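You operate a simulated robot arm through the tools that you are given. There is no shell and no other tool. Be economical: measure what you need, move in short steps, check, and stop when the job is done.

You are at the controls of a simulated robot arm. One attempt, no reset.

JOB
Fetch the charge flask from the clear part of the assembly bench and stand it on the orange sheet.

Only the result counts: the job must be done as asked and must still hold three seconds after the hand-in. Knocking over, shifting, dropping, spilling or breaking anything else fails it. Flat cloth is picked up by pressing the open fingertips on it (5 to 10 N) and closing them slowly along it; thin cloth reads only 2 to 8 mm in the jaws.

ROBOT AND FRAMES
A 6-joint arm with a two-finger parallel gripper, fixed in place. Base frame: the origin is at the foot of the arm, x ahead of it, y to its left, z up; the work surface is at about z = 0. Lengths are in m, angles in degrees, forces in N, time in s.
With the tool pointing down near the work surface it reaches from about 0.18 to 0.46 m from the base axis. Its first joint turns from -70.0 to 70.0 degrees. Payload 1.9 kg.
The TCP is the grasp point between the finger pads, 0.023 m short of the fingertips. In the tool frame z runs along the fingers and y along their closing line. Largest opening 0.094 m; finger width 0.038, thickness 0.01; the body of the gripper, 0.054 by 0.096 m, starts 0.039 m behind the TCP.
Orientation is that of the tool frame in the base frame, as a unit quaternion [x, y, z, w]. With the fingers straight down and closing along the base's y, the tool's x points along the base's -x, its y along +y and its z along -z.

CONTROLS
- The arm moves only by the tool jog_arm. Its argument "increments" is a list of rows, each a list of 3 entries, a list of its own where there are three numbers: the shift along the tool's x, y, z in m, then the turn, a rotation vector about the tool's x, y, z in rad, then the opening in per cent of the stroke, from 0 (shut) to 100 (fully open). In form: [[[dx, dy, dz], [rx, ry, rz], claw], ...]. A call has 1 to 12 rows; each row is the pose to reach, as a shift and turn from the pose commanded when the call began, along the tool's axes at that moment. Each row takes 0.2 s and may step no farther than 0.05 m and 8.6 degrees from the row before; otherwise, or with a gripper value out of range, the whole call is refused. Where a pose cannot be reached the arm comes as near as it can. A force on the tool above 40 N (or 10 N above the force at the start of the call, whichever is more), or a blocked arm, ends the call early, and 0.2 s more pass. Each finger travels about 0.108 m/s and halts on what it meets, pressing with about 22 N; the grip force reading is that of the motor and also rises with nothing between the fingers. The clock runs only during rows and for 0.2 s after the last one: add rows that repeat a pose to give the fingers time. It gives the time, the measured TCP pose, the force on the tool (base axes), the opening and the grip force at its end, in the units of the frame above (readings bear some noise), and new pictures: "pictures" is both (left out), scene, wrist or none.
- Cameras (640 x 400 px; columns grow to the right, rows downward): "scene" is fixed at [0.0558, 0.3282, 0.4363]; the picture's right is [-0.74, -0.67, 0.00], its down [-0.36, 0.40, -0.84] and it looks along [0.56, -0.63, -0.54] (base axes); focal length 257 px, centre (320, 200). "wrist" rides on the gripper at [0.086, 0.016, -0.074] in the tool frame; the picture's right is [-0.18, 0.98, 0.00], its down [-0.58, -0.11, -0.81] and it looks along [-0.79, -0.15, 0.59] (tool axes); focal length 243 px, centre (320, 200).
- measure_at(camera, pixels): for up to 12 pixels [column, row] of the newest picture of that camera ("zoom" is the newest enlarged one), the place [x, y, z] in the base frame of the surface seen there, good to about 0.002 m, but the place of the scene camera against the robot may be out by one fixed shift of up to 0.025 m in any direction. It takes no simulated time.
- zoom(camera, box): a new picture of the part [left, top, right, bottom] of that camera's present view, enlarged. It takes no simulated time.
- finish_job(): hands the job in; it is judged then, once.

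Work in short steps. Measure before you move; look again where a grasp or a placing could have gone wrong, and mend it. You have 60 turns and 170 pictures in all, those below and enlarged ones among them. Open the gripper and draw the arm clear of the work before you hand the job in, unless the task says otherwise; then end with one line.

The tools are called after "Request:" by a JSON object that holds its "fn" and its "kwargs". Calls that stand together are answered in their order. jog_arm: Moves the arm, as the interface text tells. Its arguments: {"type":"object","properties":{"increments":{"type":"array","items":{"type":"array"}},"pictures":{"type":"string","enum":["both","scene","wrist","none"]}},"required":["increments"]} The other tools are called the same way: measure_at (camera, pixels) gives the place of the surface under pixels of a picture; zoom (camera, box) takes an enlarged picture of a part of a camera's view; finish_job () hands the job in.

At the start:

```text
time: 0.0
ee_pos: [0.3481, 0.0095, 0.3187]
tcp_rot: [0.0, 1.0, 0.0, 0.0]
contact_force: [0.7, 0.5, -0.1]
width: 0.0939
grip_force: 0.0
```

scene: 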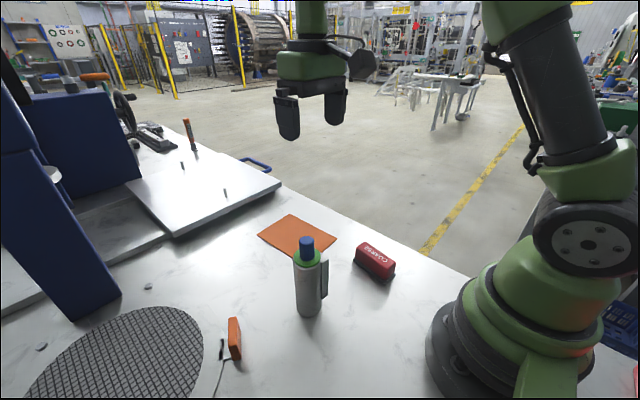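
wrist: 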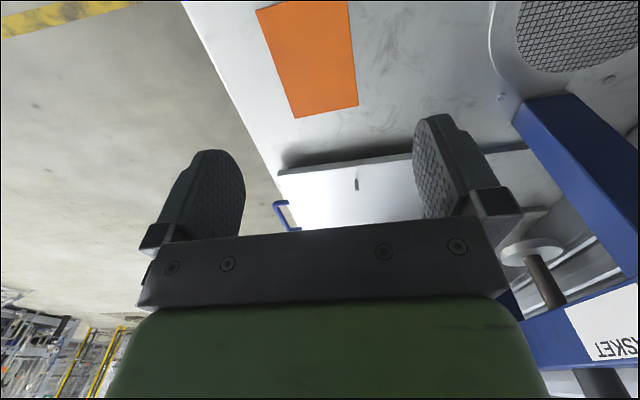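

The scene shows a flask with a blue cap at (308,280), the orange sheet at (296,236), and a red block at (375,262). I'll zoom in and measure before moving.

Request:
{"fn": "zoom", "kwargs": {"camera": "scene", "box": [220, 190, 420, 340]}}

Request:
{"fn": "measure_at", "kwargs": {"camera": "scene", "pixels": [[307, 239], [308, 258], [308, 285], [308, 312], [325, 280], [291, 215], [258, 236], [336, 237], [297, 258], [375, 250], [357, 270], [395, 278]]}}

Request:
{"fn": "measure_at", "kwargs": {"camera": "wrist", "pixels": [[257, 9], [348, 2], [358, 106], [294, 118], [310, 60], [400, 100]]}}

```text
2.67 times, centred on (320, 265) of scene
```

zoom: 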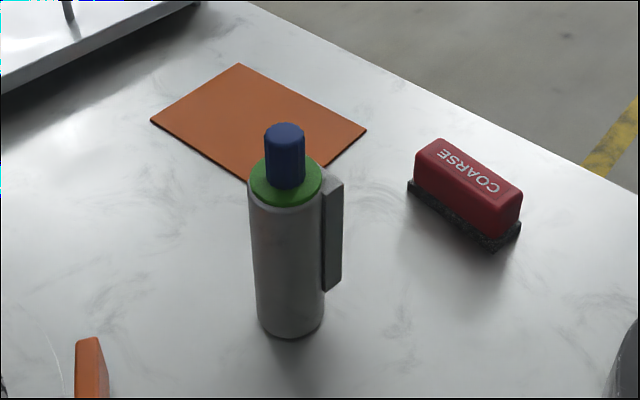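

```text
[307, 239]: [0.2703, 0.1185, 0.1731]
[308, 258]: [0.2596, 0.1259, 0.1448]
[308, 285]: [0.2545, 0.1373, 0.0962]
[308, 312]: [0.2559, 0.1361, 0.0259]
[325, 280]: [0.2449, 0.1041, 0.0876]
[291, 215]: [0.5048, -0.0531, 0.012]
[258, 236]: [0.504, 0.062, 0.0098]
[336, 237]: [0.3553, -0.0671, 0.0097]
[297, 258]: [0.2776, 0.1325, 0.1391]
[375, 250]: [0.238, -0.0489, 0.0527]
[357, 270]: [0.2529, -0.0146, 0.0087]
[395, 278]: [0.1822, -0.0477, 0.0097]
```

```text
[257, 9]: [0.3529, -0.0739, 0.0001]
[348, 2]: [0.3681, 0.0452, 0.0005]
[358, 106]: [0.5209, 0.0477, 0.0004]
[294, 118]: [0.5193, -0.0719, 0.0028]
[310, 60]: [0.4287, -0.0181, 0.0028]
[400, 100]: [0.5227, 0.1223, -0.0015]
```

The wrist picture puts the sheet about 15 mm farther in x, 15 mm less in y and 9 mm lower than the scene camera does. That places the flask near (0.286, 0.106), with its handle toward the base. I'll move above it, stay high and yaw so the jaws clear the handle, then look with the wrist camera.

Request:
{"fn": "jog_arm", "kwargs": {"increments": [[[0.005, 0.028, 0], [0, 0, -0.144], 100], [[0.015, 0.055, 0], [0, 0, -0.288], 100], [[0.025, 0.083, 0.005], [0, 0, -0.432], 100], [[0.03, 0.105, 0.01], [0, 0, -0.576], 100], [[0.03, 0.105, 0.01], [0, 0, -0.576], 100]]}}

```text
time: 1.2
ee_pos: [0.318, 0.1151, 0.3063]
tcp_rot: [-0.285, 0.958, 0.0, -0.001]
contact_force: [0.0, -1.2, -0.3]
width: 0.0941
grip_force: 0.1
```

scene: 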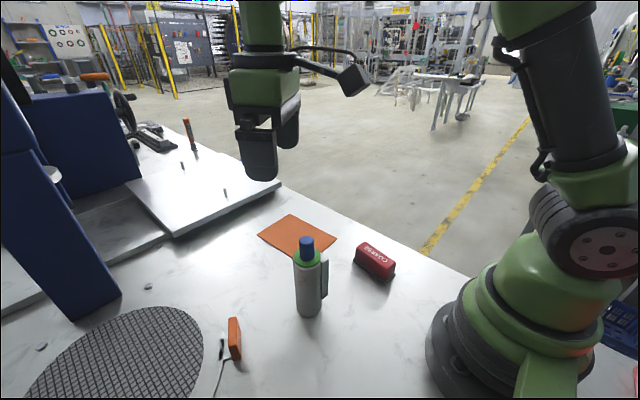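
wrist: 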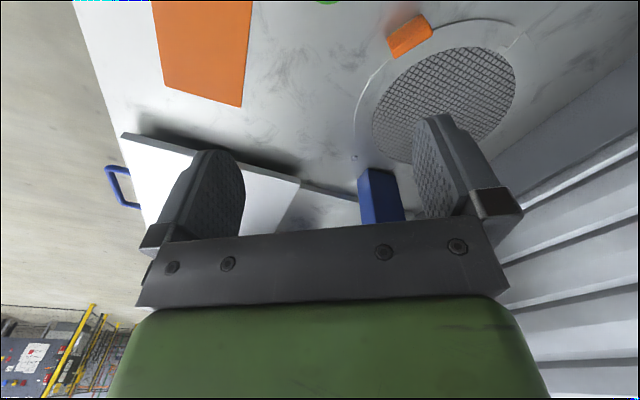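

The flask's green shoulder is only just in view at (330,0). I'll back off along tool x to see all of it.

Request:
{"fn": "jog_arm", "kwargs": {"increments": [[[0.03, 0, 0], [0, 0, 0], 100], [[0.06, 0, 0], [0, 0, 0], 100], [[0.085, 0, 0], [0, 0, 0], 100], [[0.085, 0, 0], [0, 0, 0], 100]], "pictures": "wrist"}}

```text
time: 2.2
ee_pos: [0.244, 0.0682, 0.3066]
tcp_rot: [-0.284, 0.959, 0.0, 0.0]
contact_force: [0.2, 0.8, 0.1]
width: 0.0942
grip_force: 0.0
```

wrist: 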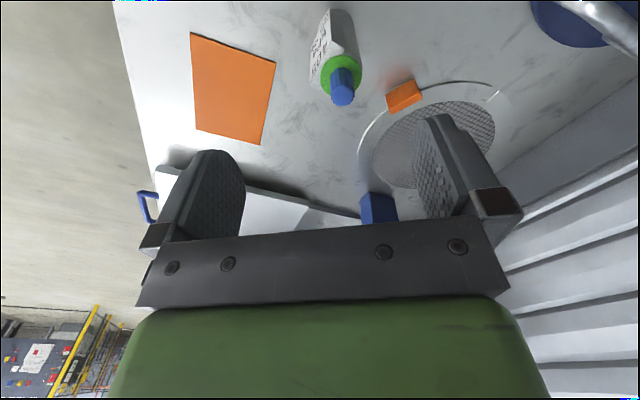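

The flask is now fully in view (cap at (342,97), shoulder at (341,75)), and so is the sheet. I'll zoom and measure both.

Request:
{"fn": "zoom", "kwargs": {"camera": "wrist", "box": [270, 0, 430, 120]}}

Request:
{"fn": "measure_at", "kwargs": {"camera": "wrist", "pixels": [[342, 97], [343, 93], [342, 75], [328, 62], [357, 62], [340, 40], [190, 33], [276, 62], [261, 145], [197, 128], [321, 77], [345, 15]]}}

```text
3.33 times, centred on (350, 60) of wrist
```

zoom: 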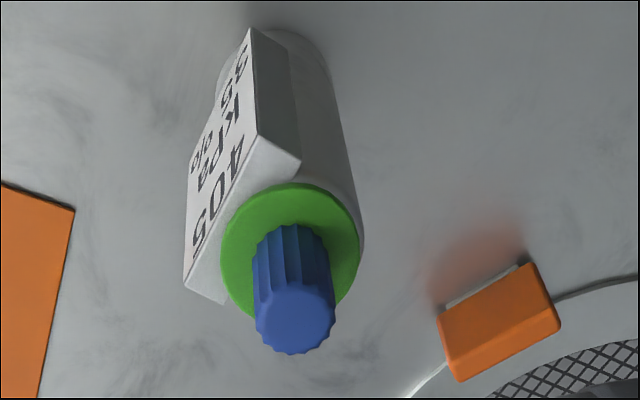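

```text
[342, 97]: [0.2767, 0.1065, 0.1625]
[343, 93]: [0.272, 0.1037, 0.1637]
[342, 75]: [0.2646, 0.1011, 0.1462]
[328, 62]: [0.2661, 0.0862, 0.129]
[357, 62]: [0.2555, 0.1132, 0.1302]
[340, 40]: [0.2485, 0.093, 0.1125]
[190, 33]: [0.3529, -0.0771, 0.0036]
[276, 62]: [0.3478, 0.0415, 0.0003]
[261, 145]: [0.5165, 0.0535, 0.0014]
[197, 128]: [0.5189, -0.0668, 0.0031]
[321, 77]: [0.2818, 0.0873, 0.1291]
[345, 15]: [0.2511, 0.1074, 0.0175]
```

The handle is really a flat labelled plate on the flask's left side in this view. I'll measure its corners and the shoulder rim to choose the jaw line.

Request:
{"fn": "measure_at", "kwargs": {"camera": "zoom", "pixels": [[190, 278], [215, 297], [288, 158], [256, 137], [250, 33], [225, 260], [355, 240], [265, 200], [320, 192], [345, 295], [296, 318], [290, 60]]}}

Request:
{"fn": "zoom", "kwargs": {"camera": "wrist", "box": [306, 0, 386, 80]}}

```text
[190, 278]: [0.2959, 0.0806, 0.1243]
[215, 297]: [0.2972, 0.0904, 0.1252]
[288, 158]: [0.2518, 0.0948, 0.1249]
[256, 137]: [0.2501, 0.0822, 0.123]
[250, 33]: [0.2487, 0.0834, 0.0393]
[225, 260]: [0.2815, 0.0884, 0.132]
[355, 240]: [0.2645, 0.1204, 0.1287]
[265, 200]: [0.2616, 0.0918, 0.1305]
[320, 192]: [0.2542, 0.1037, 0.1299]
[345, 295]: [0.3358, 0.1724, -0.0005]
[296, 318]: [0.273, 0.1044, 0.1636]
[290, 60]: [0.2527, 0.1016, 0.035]
```

```text
5.00 times, centred on (346, 40) of wrist
```

zoom: 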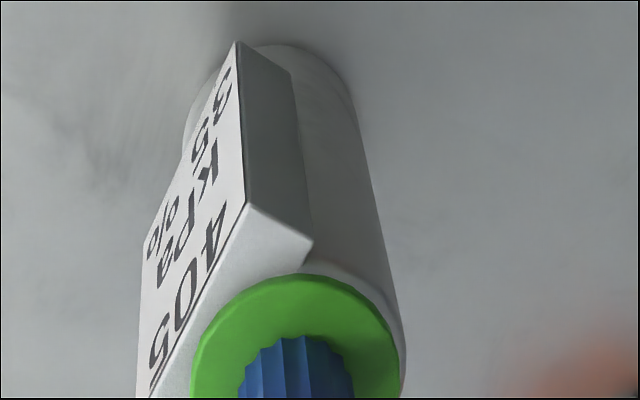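

The plate's flat face is at y≈0.0815, spanning x 0.250 to 0.296 with its top at z 0.125. The body axis is at (0.273, 0.104), the shoulder at z 0.130 and the cap top at z 0.164. Closing along y gives a good grip about 44 mm wide, plate face to body, so I'll undo the yaw and move directly above, still high.

Request:
{"fn": "jog_arm", "kwargs": {"increments": [[[-0.011, 0.0035, 0], [0, 0, 0.144], 100], [[-0.022, 0.007, 0], [0, 0, 0.288], 100], [[-0.033, 0.0105, 0], [0, 0, 0.432], 100], [[-0.0435, 0.0138, 0], [0, 0, 0.576], 100], [[-0.0435, 0.0138, 0.03], [0, 0, 0.576], 100], [[-0.0435, 0.0138, 0.06], [0, 0, 0.576], 100], [[-0.0435, 0.0138, 0.06], [0, 0, 0.576], 100]]}}

```text
time: 3.8
ee_pos: [0.2745, 0.1046, 0.2468]
tcp_rot: [0.001, 1.0, 0.0, 0.0]
contact_force: [-0.1, -0.4, 0.2]
width: 0.0939
grip_force: 0.0
```

scene: 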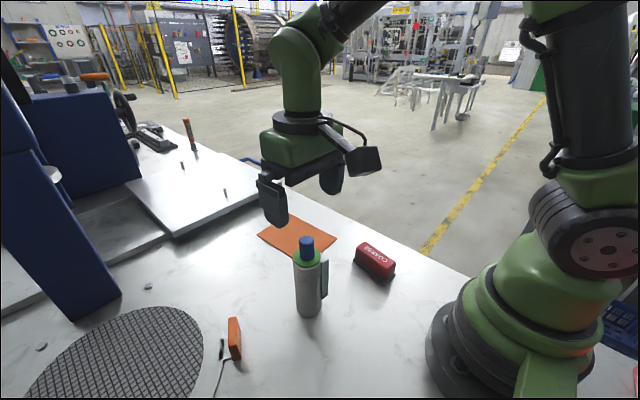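
wrist: 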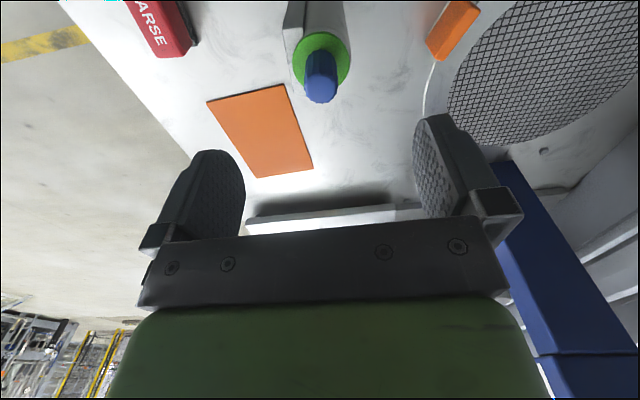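

The wrist view now shows the cap at (321,90) and the shoulder at (321,60). I'll re-measure from here to confirm alignment.

Request:
{"fn": "measure_at", "kwargs": {"camera": "wrist", "pixels": [[321, 95], [322, 85], [299, 75], [346, 75], [296, 60], [322, 35], [297, 35], [290, 25], [288, 10], [349, 60]]}}

Request:
{"fn": "zoom", "kwargs": {"camera": "wrist", "box": [260, 0, 400, 110]}}

```text
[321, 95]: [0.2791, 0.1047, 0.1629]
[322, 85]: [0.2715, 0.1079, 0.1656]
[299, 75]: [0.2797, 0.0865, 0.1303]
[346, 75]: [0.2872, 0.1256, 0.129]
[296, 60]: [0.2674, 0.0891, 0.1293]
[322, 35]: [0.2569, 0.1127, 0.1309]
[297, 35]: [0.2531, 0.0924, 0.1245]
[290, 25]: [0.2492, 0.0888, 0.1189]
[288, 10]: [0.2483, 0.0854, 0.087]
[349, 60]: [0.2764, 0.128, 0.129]
```

```text
3.64 times, centred on (330, 55) of wrist
```

zoom: 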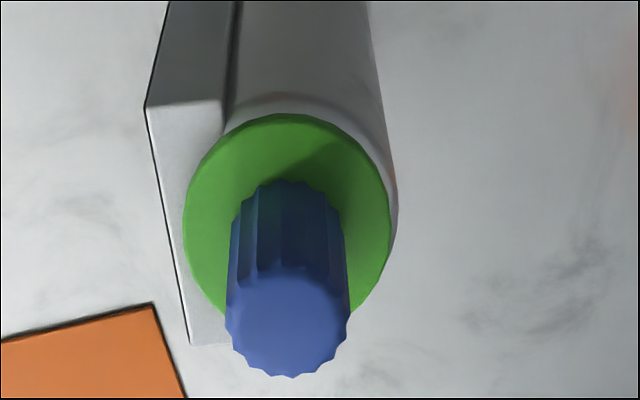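

The flask centre reads about (0.275, 0.107), with its grip faces at y 0.083 and 0.129, so the jaws have about 24 mm clearance on each side. I'll descend to TCP z≈0.130, still open.

Request:
{"fn": "jog_arm", "kwargs": {"increments": [[[0, 0.0015, 0.025], [0, 0, 0], 100], [[0, 0.0015, 0.05], [0, 0, 0], 100], [[0, 0.0015, 0.075], [0, 0, 0], 100], [[0, 0.0015, 0.095], [0, 0, 0], 100], [[0, 0.0015, 0.108], [0, 0, 0], 100], [[0, 0.0015, 0.116], [0, 0, 0], 100], [[0, 0.0015, 0.116], [0, 0, 0], 100]]}}

```text
time: 5.4
ee_pos: [0.2745, 0.1049, 0.1314]
tcp_rot: [0.001, 1.0, 0.0, 0.0]
contact_force: [0.9, -0.1, 0.4]
width: 0.0938
grip_force: 0.0
```

scene: 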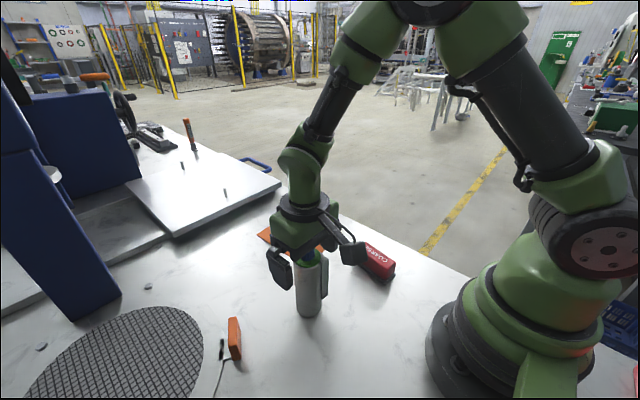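
wrist: 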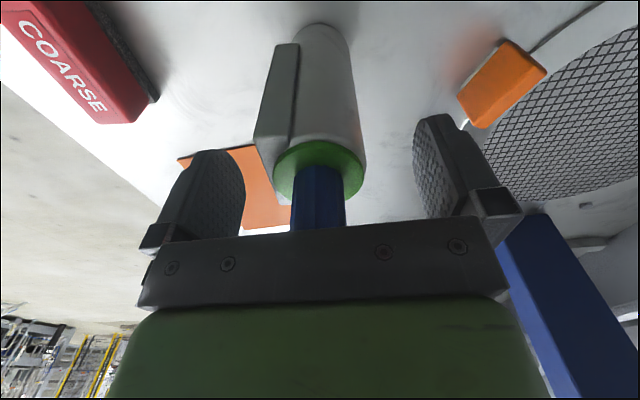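

The jaws straddle the flask with no contact. The flask spans columns 255 to 365, a little left of the jaw middle at about 329, so I'll check the centring before closing.

Request:
{"fn": "measure_at", "kwargs": {"camera": "wrist", "pixels": [[258, 135], [280, 150], [360, 150], [362, 178], [320, 165], [276, 178], [243, 190], [416, 185], [320, 120], [262, 110]]}}

Request:
{"fn": "zoom", "kwargs": {"camera": "scene", "box": [240, 180, 400, 330]}}

```text
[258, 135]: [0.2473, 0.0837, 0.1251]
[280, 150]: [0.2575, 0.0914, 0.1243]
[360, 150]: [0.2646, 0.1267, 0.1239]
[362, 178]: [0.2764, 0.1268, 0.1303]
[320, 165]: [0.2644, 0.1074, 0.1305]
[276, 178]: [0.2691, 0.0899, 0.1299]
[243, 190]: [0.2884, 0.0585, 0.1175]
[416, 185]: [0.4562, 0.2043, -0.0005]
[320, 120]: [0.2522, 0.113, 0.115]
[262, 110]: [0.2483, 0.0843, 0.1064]
```

```text
2.67 times, centred on (320, 255) of scene
```

zoom: 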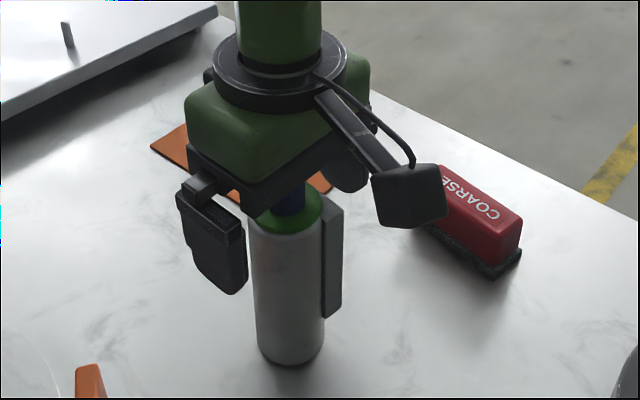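

The faces are at y 0.0835 and 0.128, so the mid-line at 0.106 is within 1 mm of the TCP. I'll close slowly.

Request:
{"fn": "jog_arm", "kwargs": {"increments": [[[0, 0.0008, 0], [0, 0, 0], 85], [[0, 0.0008, 0], [0, 0, 0], 70], [[0, 0.0008, 0], [0, 0, 0], 60], [[0, 0.0008, 0], [0, 0, 0], 54], [[0, 0.0008, 0], [0, 0, 0], 50], [[0, 0.0008, 0], [0, 0, 0], 46], [[0, 0.0008, 0], [0, 0, 0], 40], [[0, 0.0008, 0], [0, 0, 0], 30], [[0, 0.0008, 0], [0, 0, 0], 30]]}}

```text
time: 7.4
ee_pos: [0.2739, 0.1063, 0.1307]
tcp_rot: [0.0, 1.0, 0.0, 0.0]
contact_force: [1.3, -1.0, -0.2]
width: 0.0476
grip_force: 21.7
```

scene: 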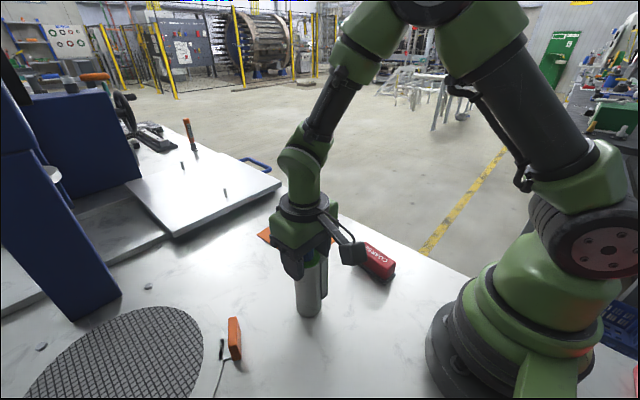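
wrist: 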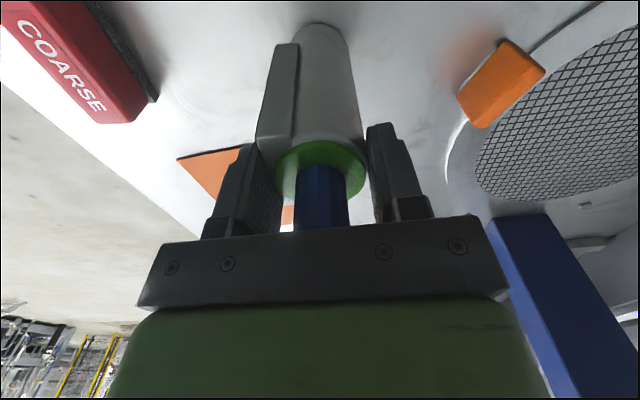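

The jaws stopped at 47.6 mm with a 22 N grip on plate and body, and the flask is upright. I'll lift gently.

Request:
{"fn": "jog_arm", "kwargs": {"increments": [[[0, 0, -0.003], [0, 0, 0], 30], [[0, 0, -0.01], [0, 0, 0], 30], [[0, 0, -0.02], [0, 0, 0], 30], [[0, 0, -0.035], [0, 0, 0], 30], [[0, 0, -0.05], [0, 0, 0], 30], [[0, 0, -0.065], [0, 0, 0], 30], [[0, 0, -0.07], [0, 0, 0], 30], [[0, 0, -0.07], [0, 0, 0], 30]]}}

```text
time: 9.2
ee_pos: [0.2742, 0.1049, 0.2029]
tcp_rot: [0.001, 1.0, -0.001, 0.0]
contact_force: [-0.1, 0.3, -4.9]
width: 0.0473
grip_force: 21.5
```

scene: 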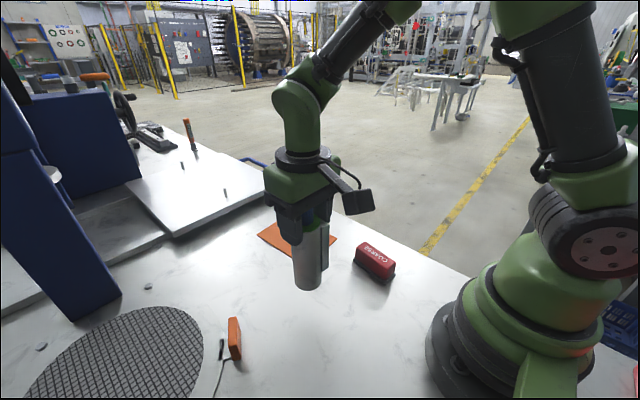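
wrist: 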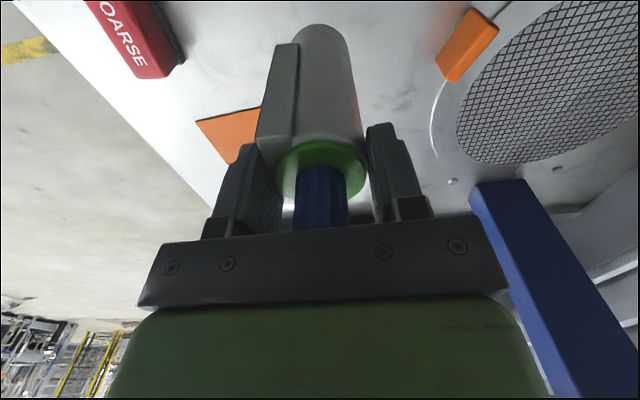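

The flask hangs straight, weighing about 5 N, with its base roughly 70 mm up. I'll carry it to above the sheet centre, near (0.428, -0.012).

Request:
{"fn": "jog_arm", "kwargs": {"increments": [[[-0.008, -0.004, 0], [0, 0, 0], 30], [[-0.025, -0.015, 0], [0, 0, 0], 30], [[-0.045, -0.03, 0], [0, 0, 0], 30], [[-0.065, -0.047, 0], [0, 0, 0], 30], [[-0.085, -0.064, 0], [0, 0, 0], 30], [[-0.105, -0.081, 0], [0, 0, 0], 30], [[-0.125, -0.096, 0], [0, 0, 0], 30], [[-0.142, -0.108, 0], [0, 0, 0], 30], [[-0.151, -0.115, 0], [0, 0, 0], 30], [[-0.154, -0.118, 0], [0, 0, 0], 30], [[-0.154, -0.118, 0], [0, 0, 0], 30]]}}

```text
time: 11.6
ee_pos: [0.4273, -0.0117, 0.2001]
tcp_rot: [0.0, 1.0, 0.0, 0.0]
contact_force: [0.2, -0.9, -4.5]
width: 0.0471
grip_force: 21.7
```

scene: 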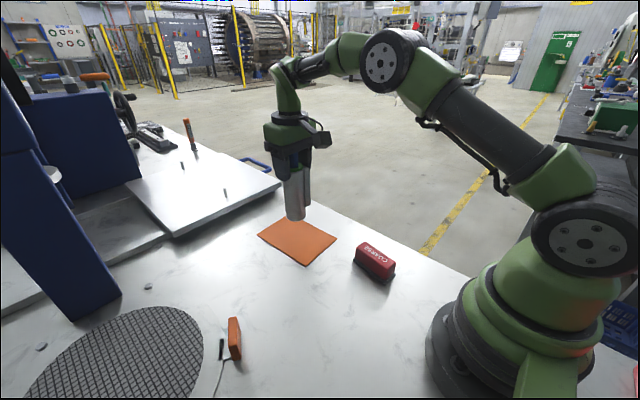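
wrist: 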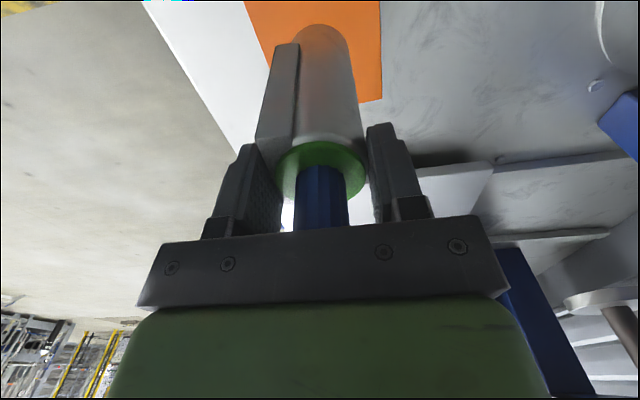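

The flask is over the sheet. I'll descend 55 mm and check its position before contact.

Request:
{"fn": "jog_arm", "kwargs": {"increments": [[[0, 0, 0.005], [0, 0, 0], 30], [[0, 0, 0.015], [0, 0, 0], 30], [[0, 0, 0.028], [0, 0, 0], 30], [[0, 0, 0.04], [0, 0, 0], 30], [[0, 0, 0.05], [0, 0, 0], 30], [[0, 0, 0.055], [0, 0, 0], 30], [[0, 0, 0.055], [0, 0, 0], 30]]}}

Request:
{"fn": "zoom", "kwargs": {"camera": "scene", "box": [230, 170, 370, 280]}}

```text
time: 13.2
ee_pos: [0.4289, -0.0119, 0.1466]
tcp_rot: [0.0, 1.0, 0.0, 0.0]
contact_force: [0.6, 0.3, -4.0]
width: 0.0473
grip_force: 21.9
```

scene: 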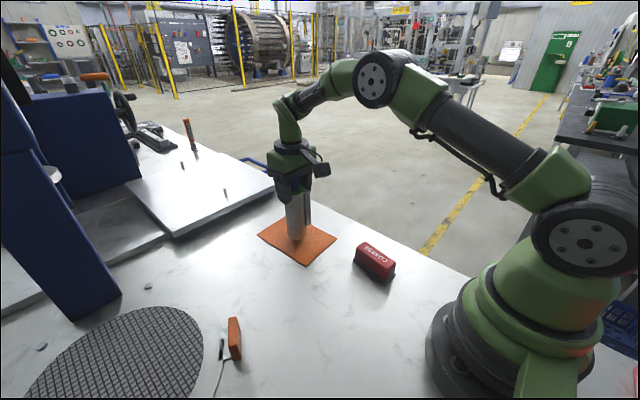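
wrist: 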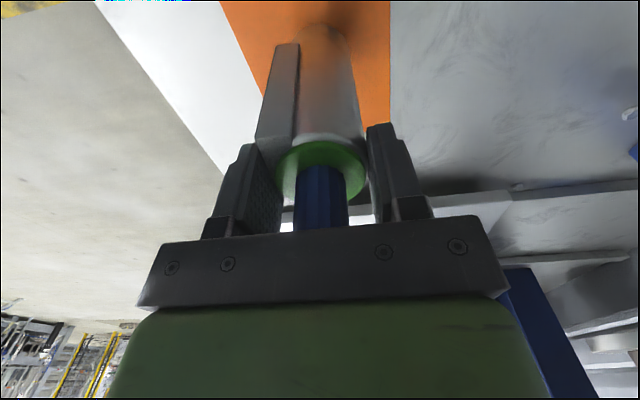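

```text
3.64 times, centred on (300, 225) of scene
```

zoom: 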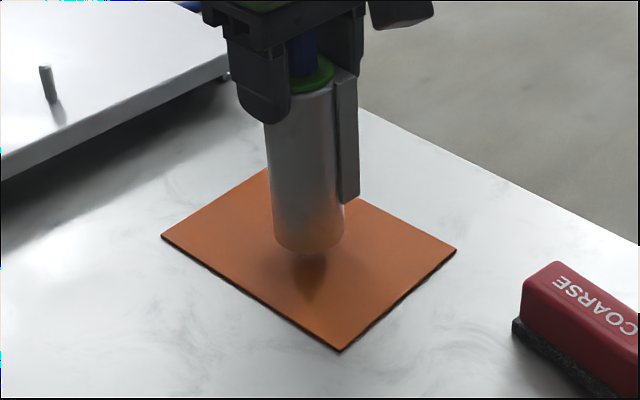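

The flask is upright and well inside the sheet, with about 13 mm left. I'll descend slowly in small steps and watch the force.

Request:
{"fn": "jog_arm", "kwargs": {"increments": [[[0, 0, 0.004], [0, 0, 0], 30], [[0, 0, 0.007], [0, 0, 0], 30], [[0, 0, 0.009], [0, 0, 0], 30], [[0, 0, 0.0105], [0, 0, 0], 30], [[0, 0, 0.0115], [0, 0, 0], 30], [[0, 0, 0.0125], [0, 0, 0], 30], [[0, 0, 0.0125], [0, 0, 0], 30]], "pictures": "none"}}

```text
time: 14.8
ee_pos: [0.4295, -0.0124, 0.1339]
tcp_rot: [0.001, 1.0, 0.0, 0.0]
contact_force: [-0.6, 0.7, 2.6]
width: 0.0474
grip_force: 22.0
```

The force went from -4.5 to +2.6 N, so the flask is resting on the sheet. I'll look before releasing.

Request:
{"fn": "zoom", "kwargs": {"camera": "scene", "box": [230, 170, 370, 280]}}

Request:
{"fn": "jog_arm", "kwargs": {"increments": [[[0, 0, 0], [0, 0, 0], 48], [[0, 0, 0], [0, 0, 0], 52], [[0, 0, 0], [0, 0, 0], 56], [[0, 0, 0], [0, 0, 0], 65], [[0, 0, 0], [0, 0, 0], 80], [[0, 0, 0], [0, 0, 0], 100], [[0, 0, 0], [0, 0, 0], 100]]}}

```text
3.64 times, centred on (300, 225) of scene
```

zoom: 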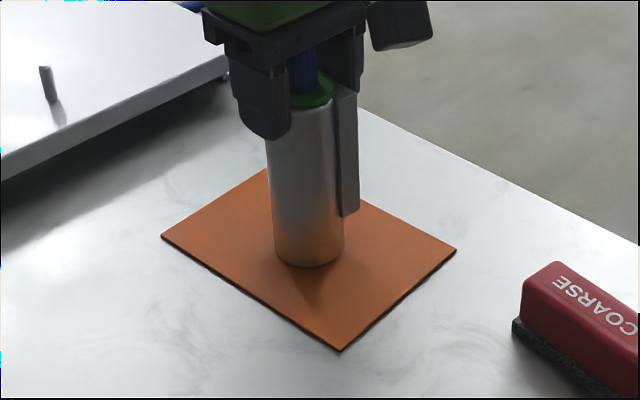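

```text
time: 16.4
ee_pos: [0.4298, -0.0115, 0.1343]
tcp_rot: [0.0, 1.0, 0.0, 0.0]
contact_force: [-0.5, -0.1, 0.0]
width: 0.0941
grip_force: 0.1
```

scene: 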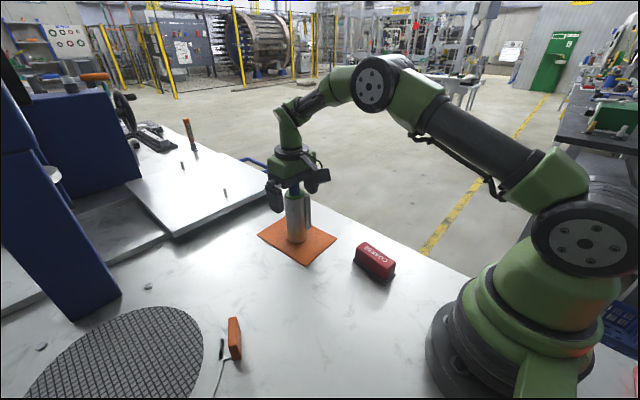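
wrist: 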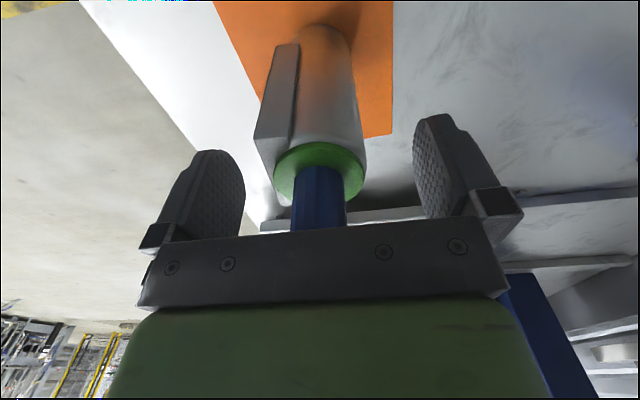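

The jaws are open and the flask stands on the sheet. I'll retreat straight up, then back.

Request:
{"fn": "jog_arm", "kwargs": {"increments": [[[0, 0, -0.015], [0, 0, 0], 100], [[0, 0, -0.04], [0, 0, 0], 100], [[0, 0, -0.07], [0, 0, 0], 100], [[0, 0, -0.1], [0, 0, 0], 100], [[0, 0, -0.13], [0, 0, 0], 100], [[0.03, 0, -0.15], [0, 0, 0], 100], [[0.065, 0, -0.16], [0, 0, 0], 100], [[0.1, 0, -0.17], [0, 0, 0], 100], [[0.1, 0, -0.17], [0, 0, 0], 100]]}}

Request:
{"fn": "zoom", "kwargs": {"camera": "scene", "box": [220, 150, 420, 300]}}

```text
time: 18.4
ee_pos: [0.3292, -0.0122, 0.3041]
tcp_rot: [0.001, 1.0, 0.0, 0.0]
contact_force: [0.4, -0.4, 0.2]
width: 0.0941
grip_force: 0.0
```

scene: 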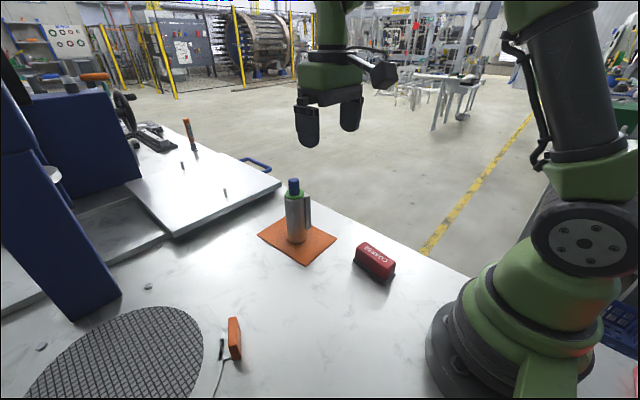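
wrist: 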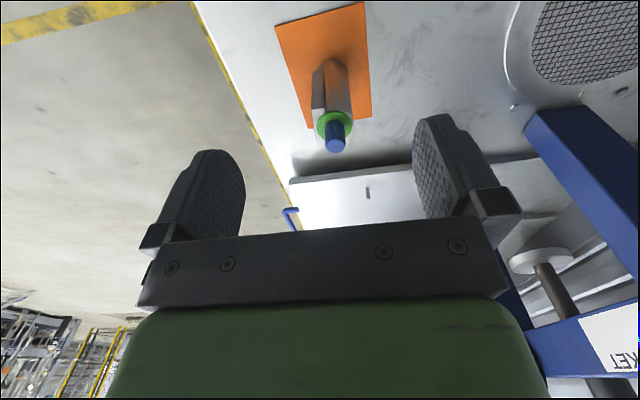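

```text
2.67 times, centred on (320, 225) of scene
```

zoom: 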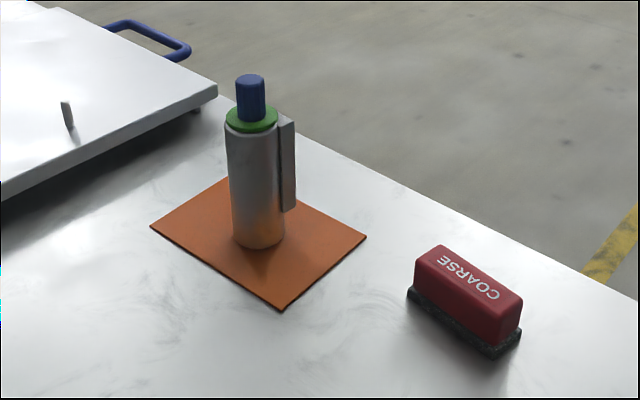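

The flask stands upright inside the sheet, nothing else has moved, and the arm is clear with the gripper open. I'm handing the job in.

Request:
{"fn": "finish_job", "kwargs": {}}

```text
The job is handed in.
```

The charge flask is standing upright on the orange sheet, nothing else on the bench was disturbed, and the arm is drawn clear with the gripper open.
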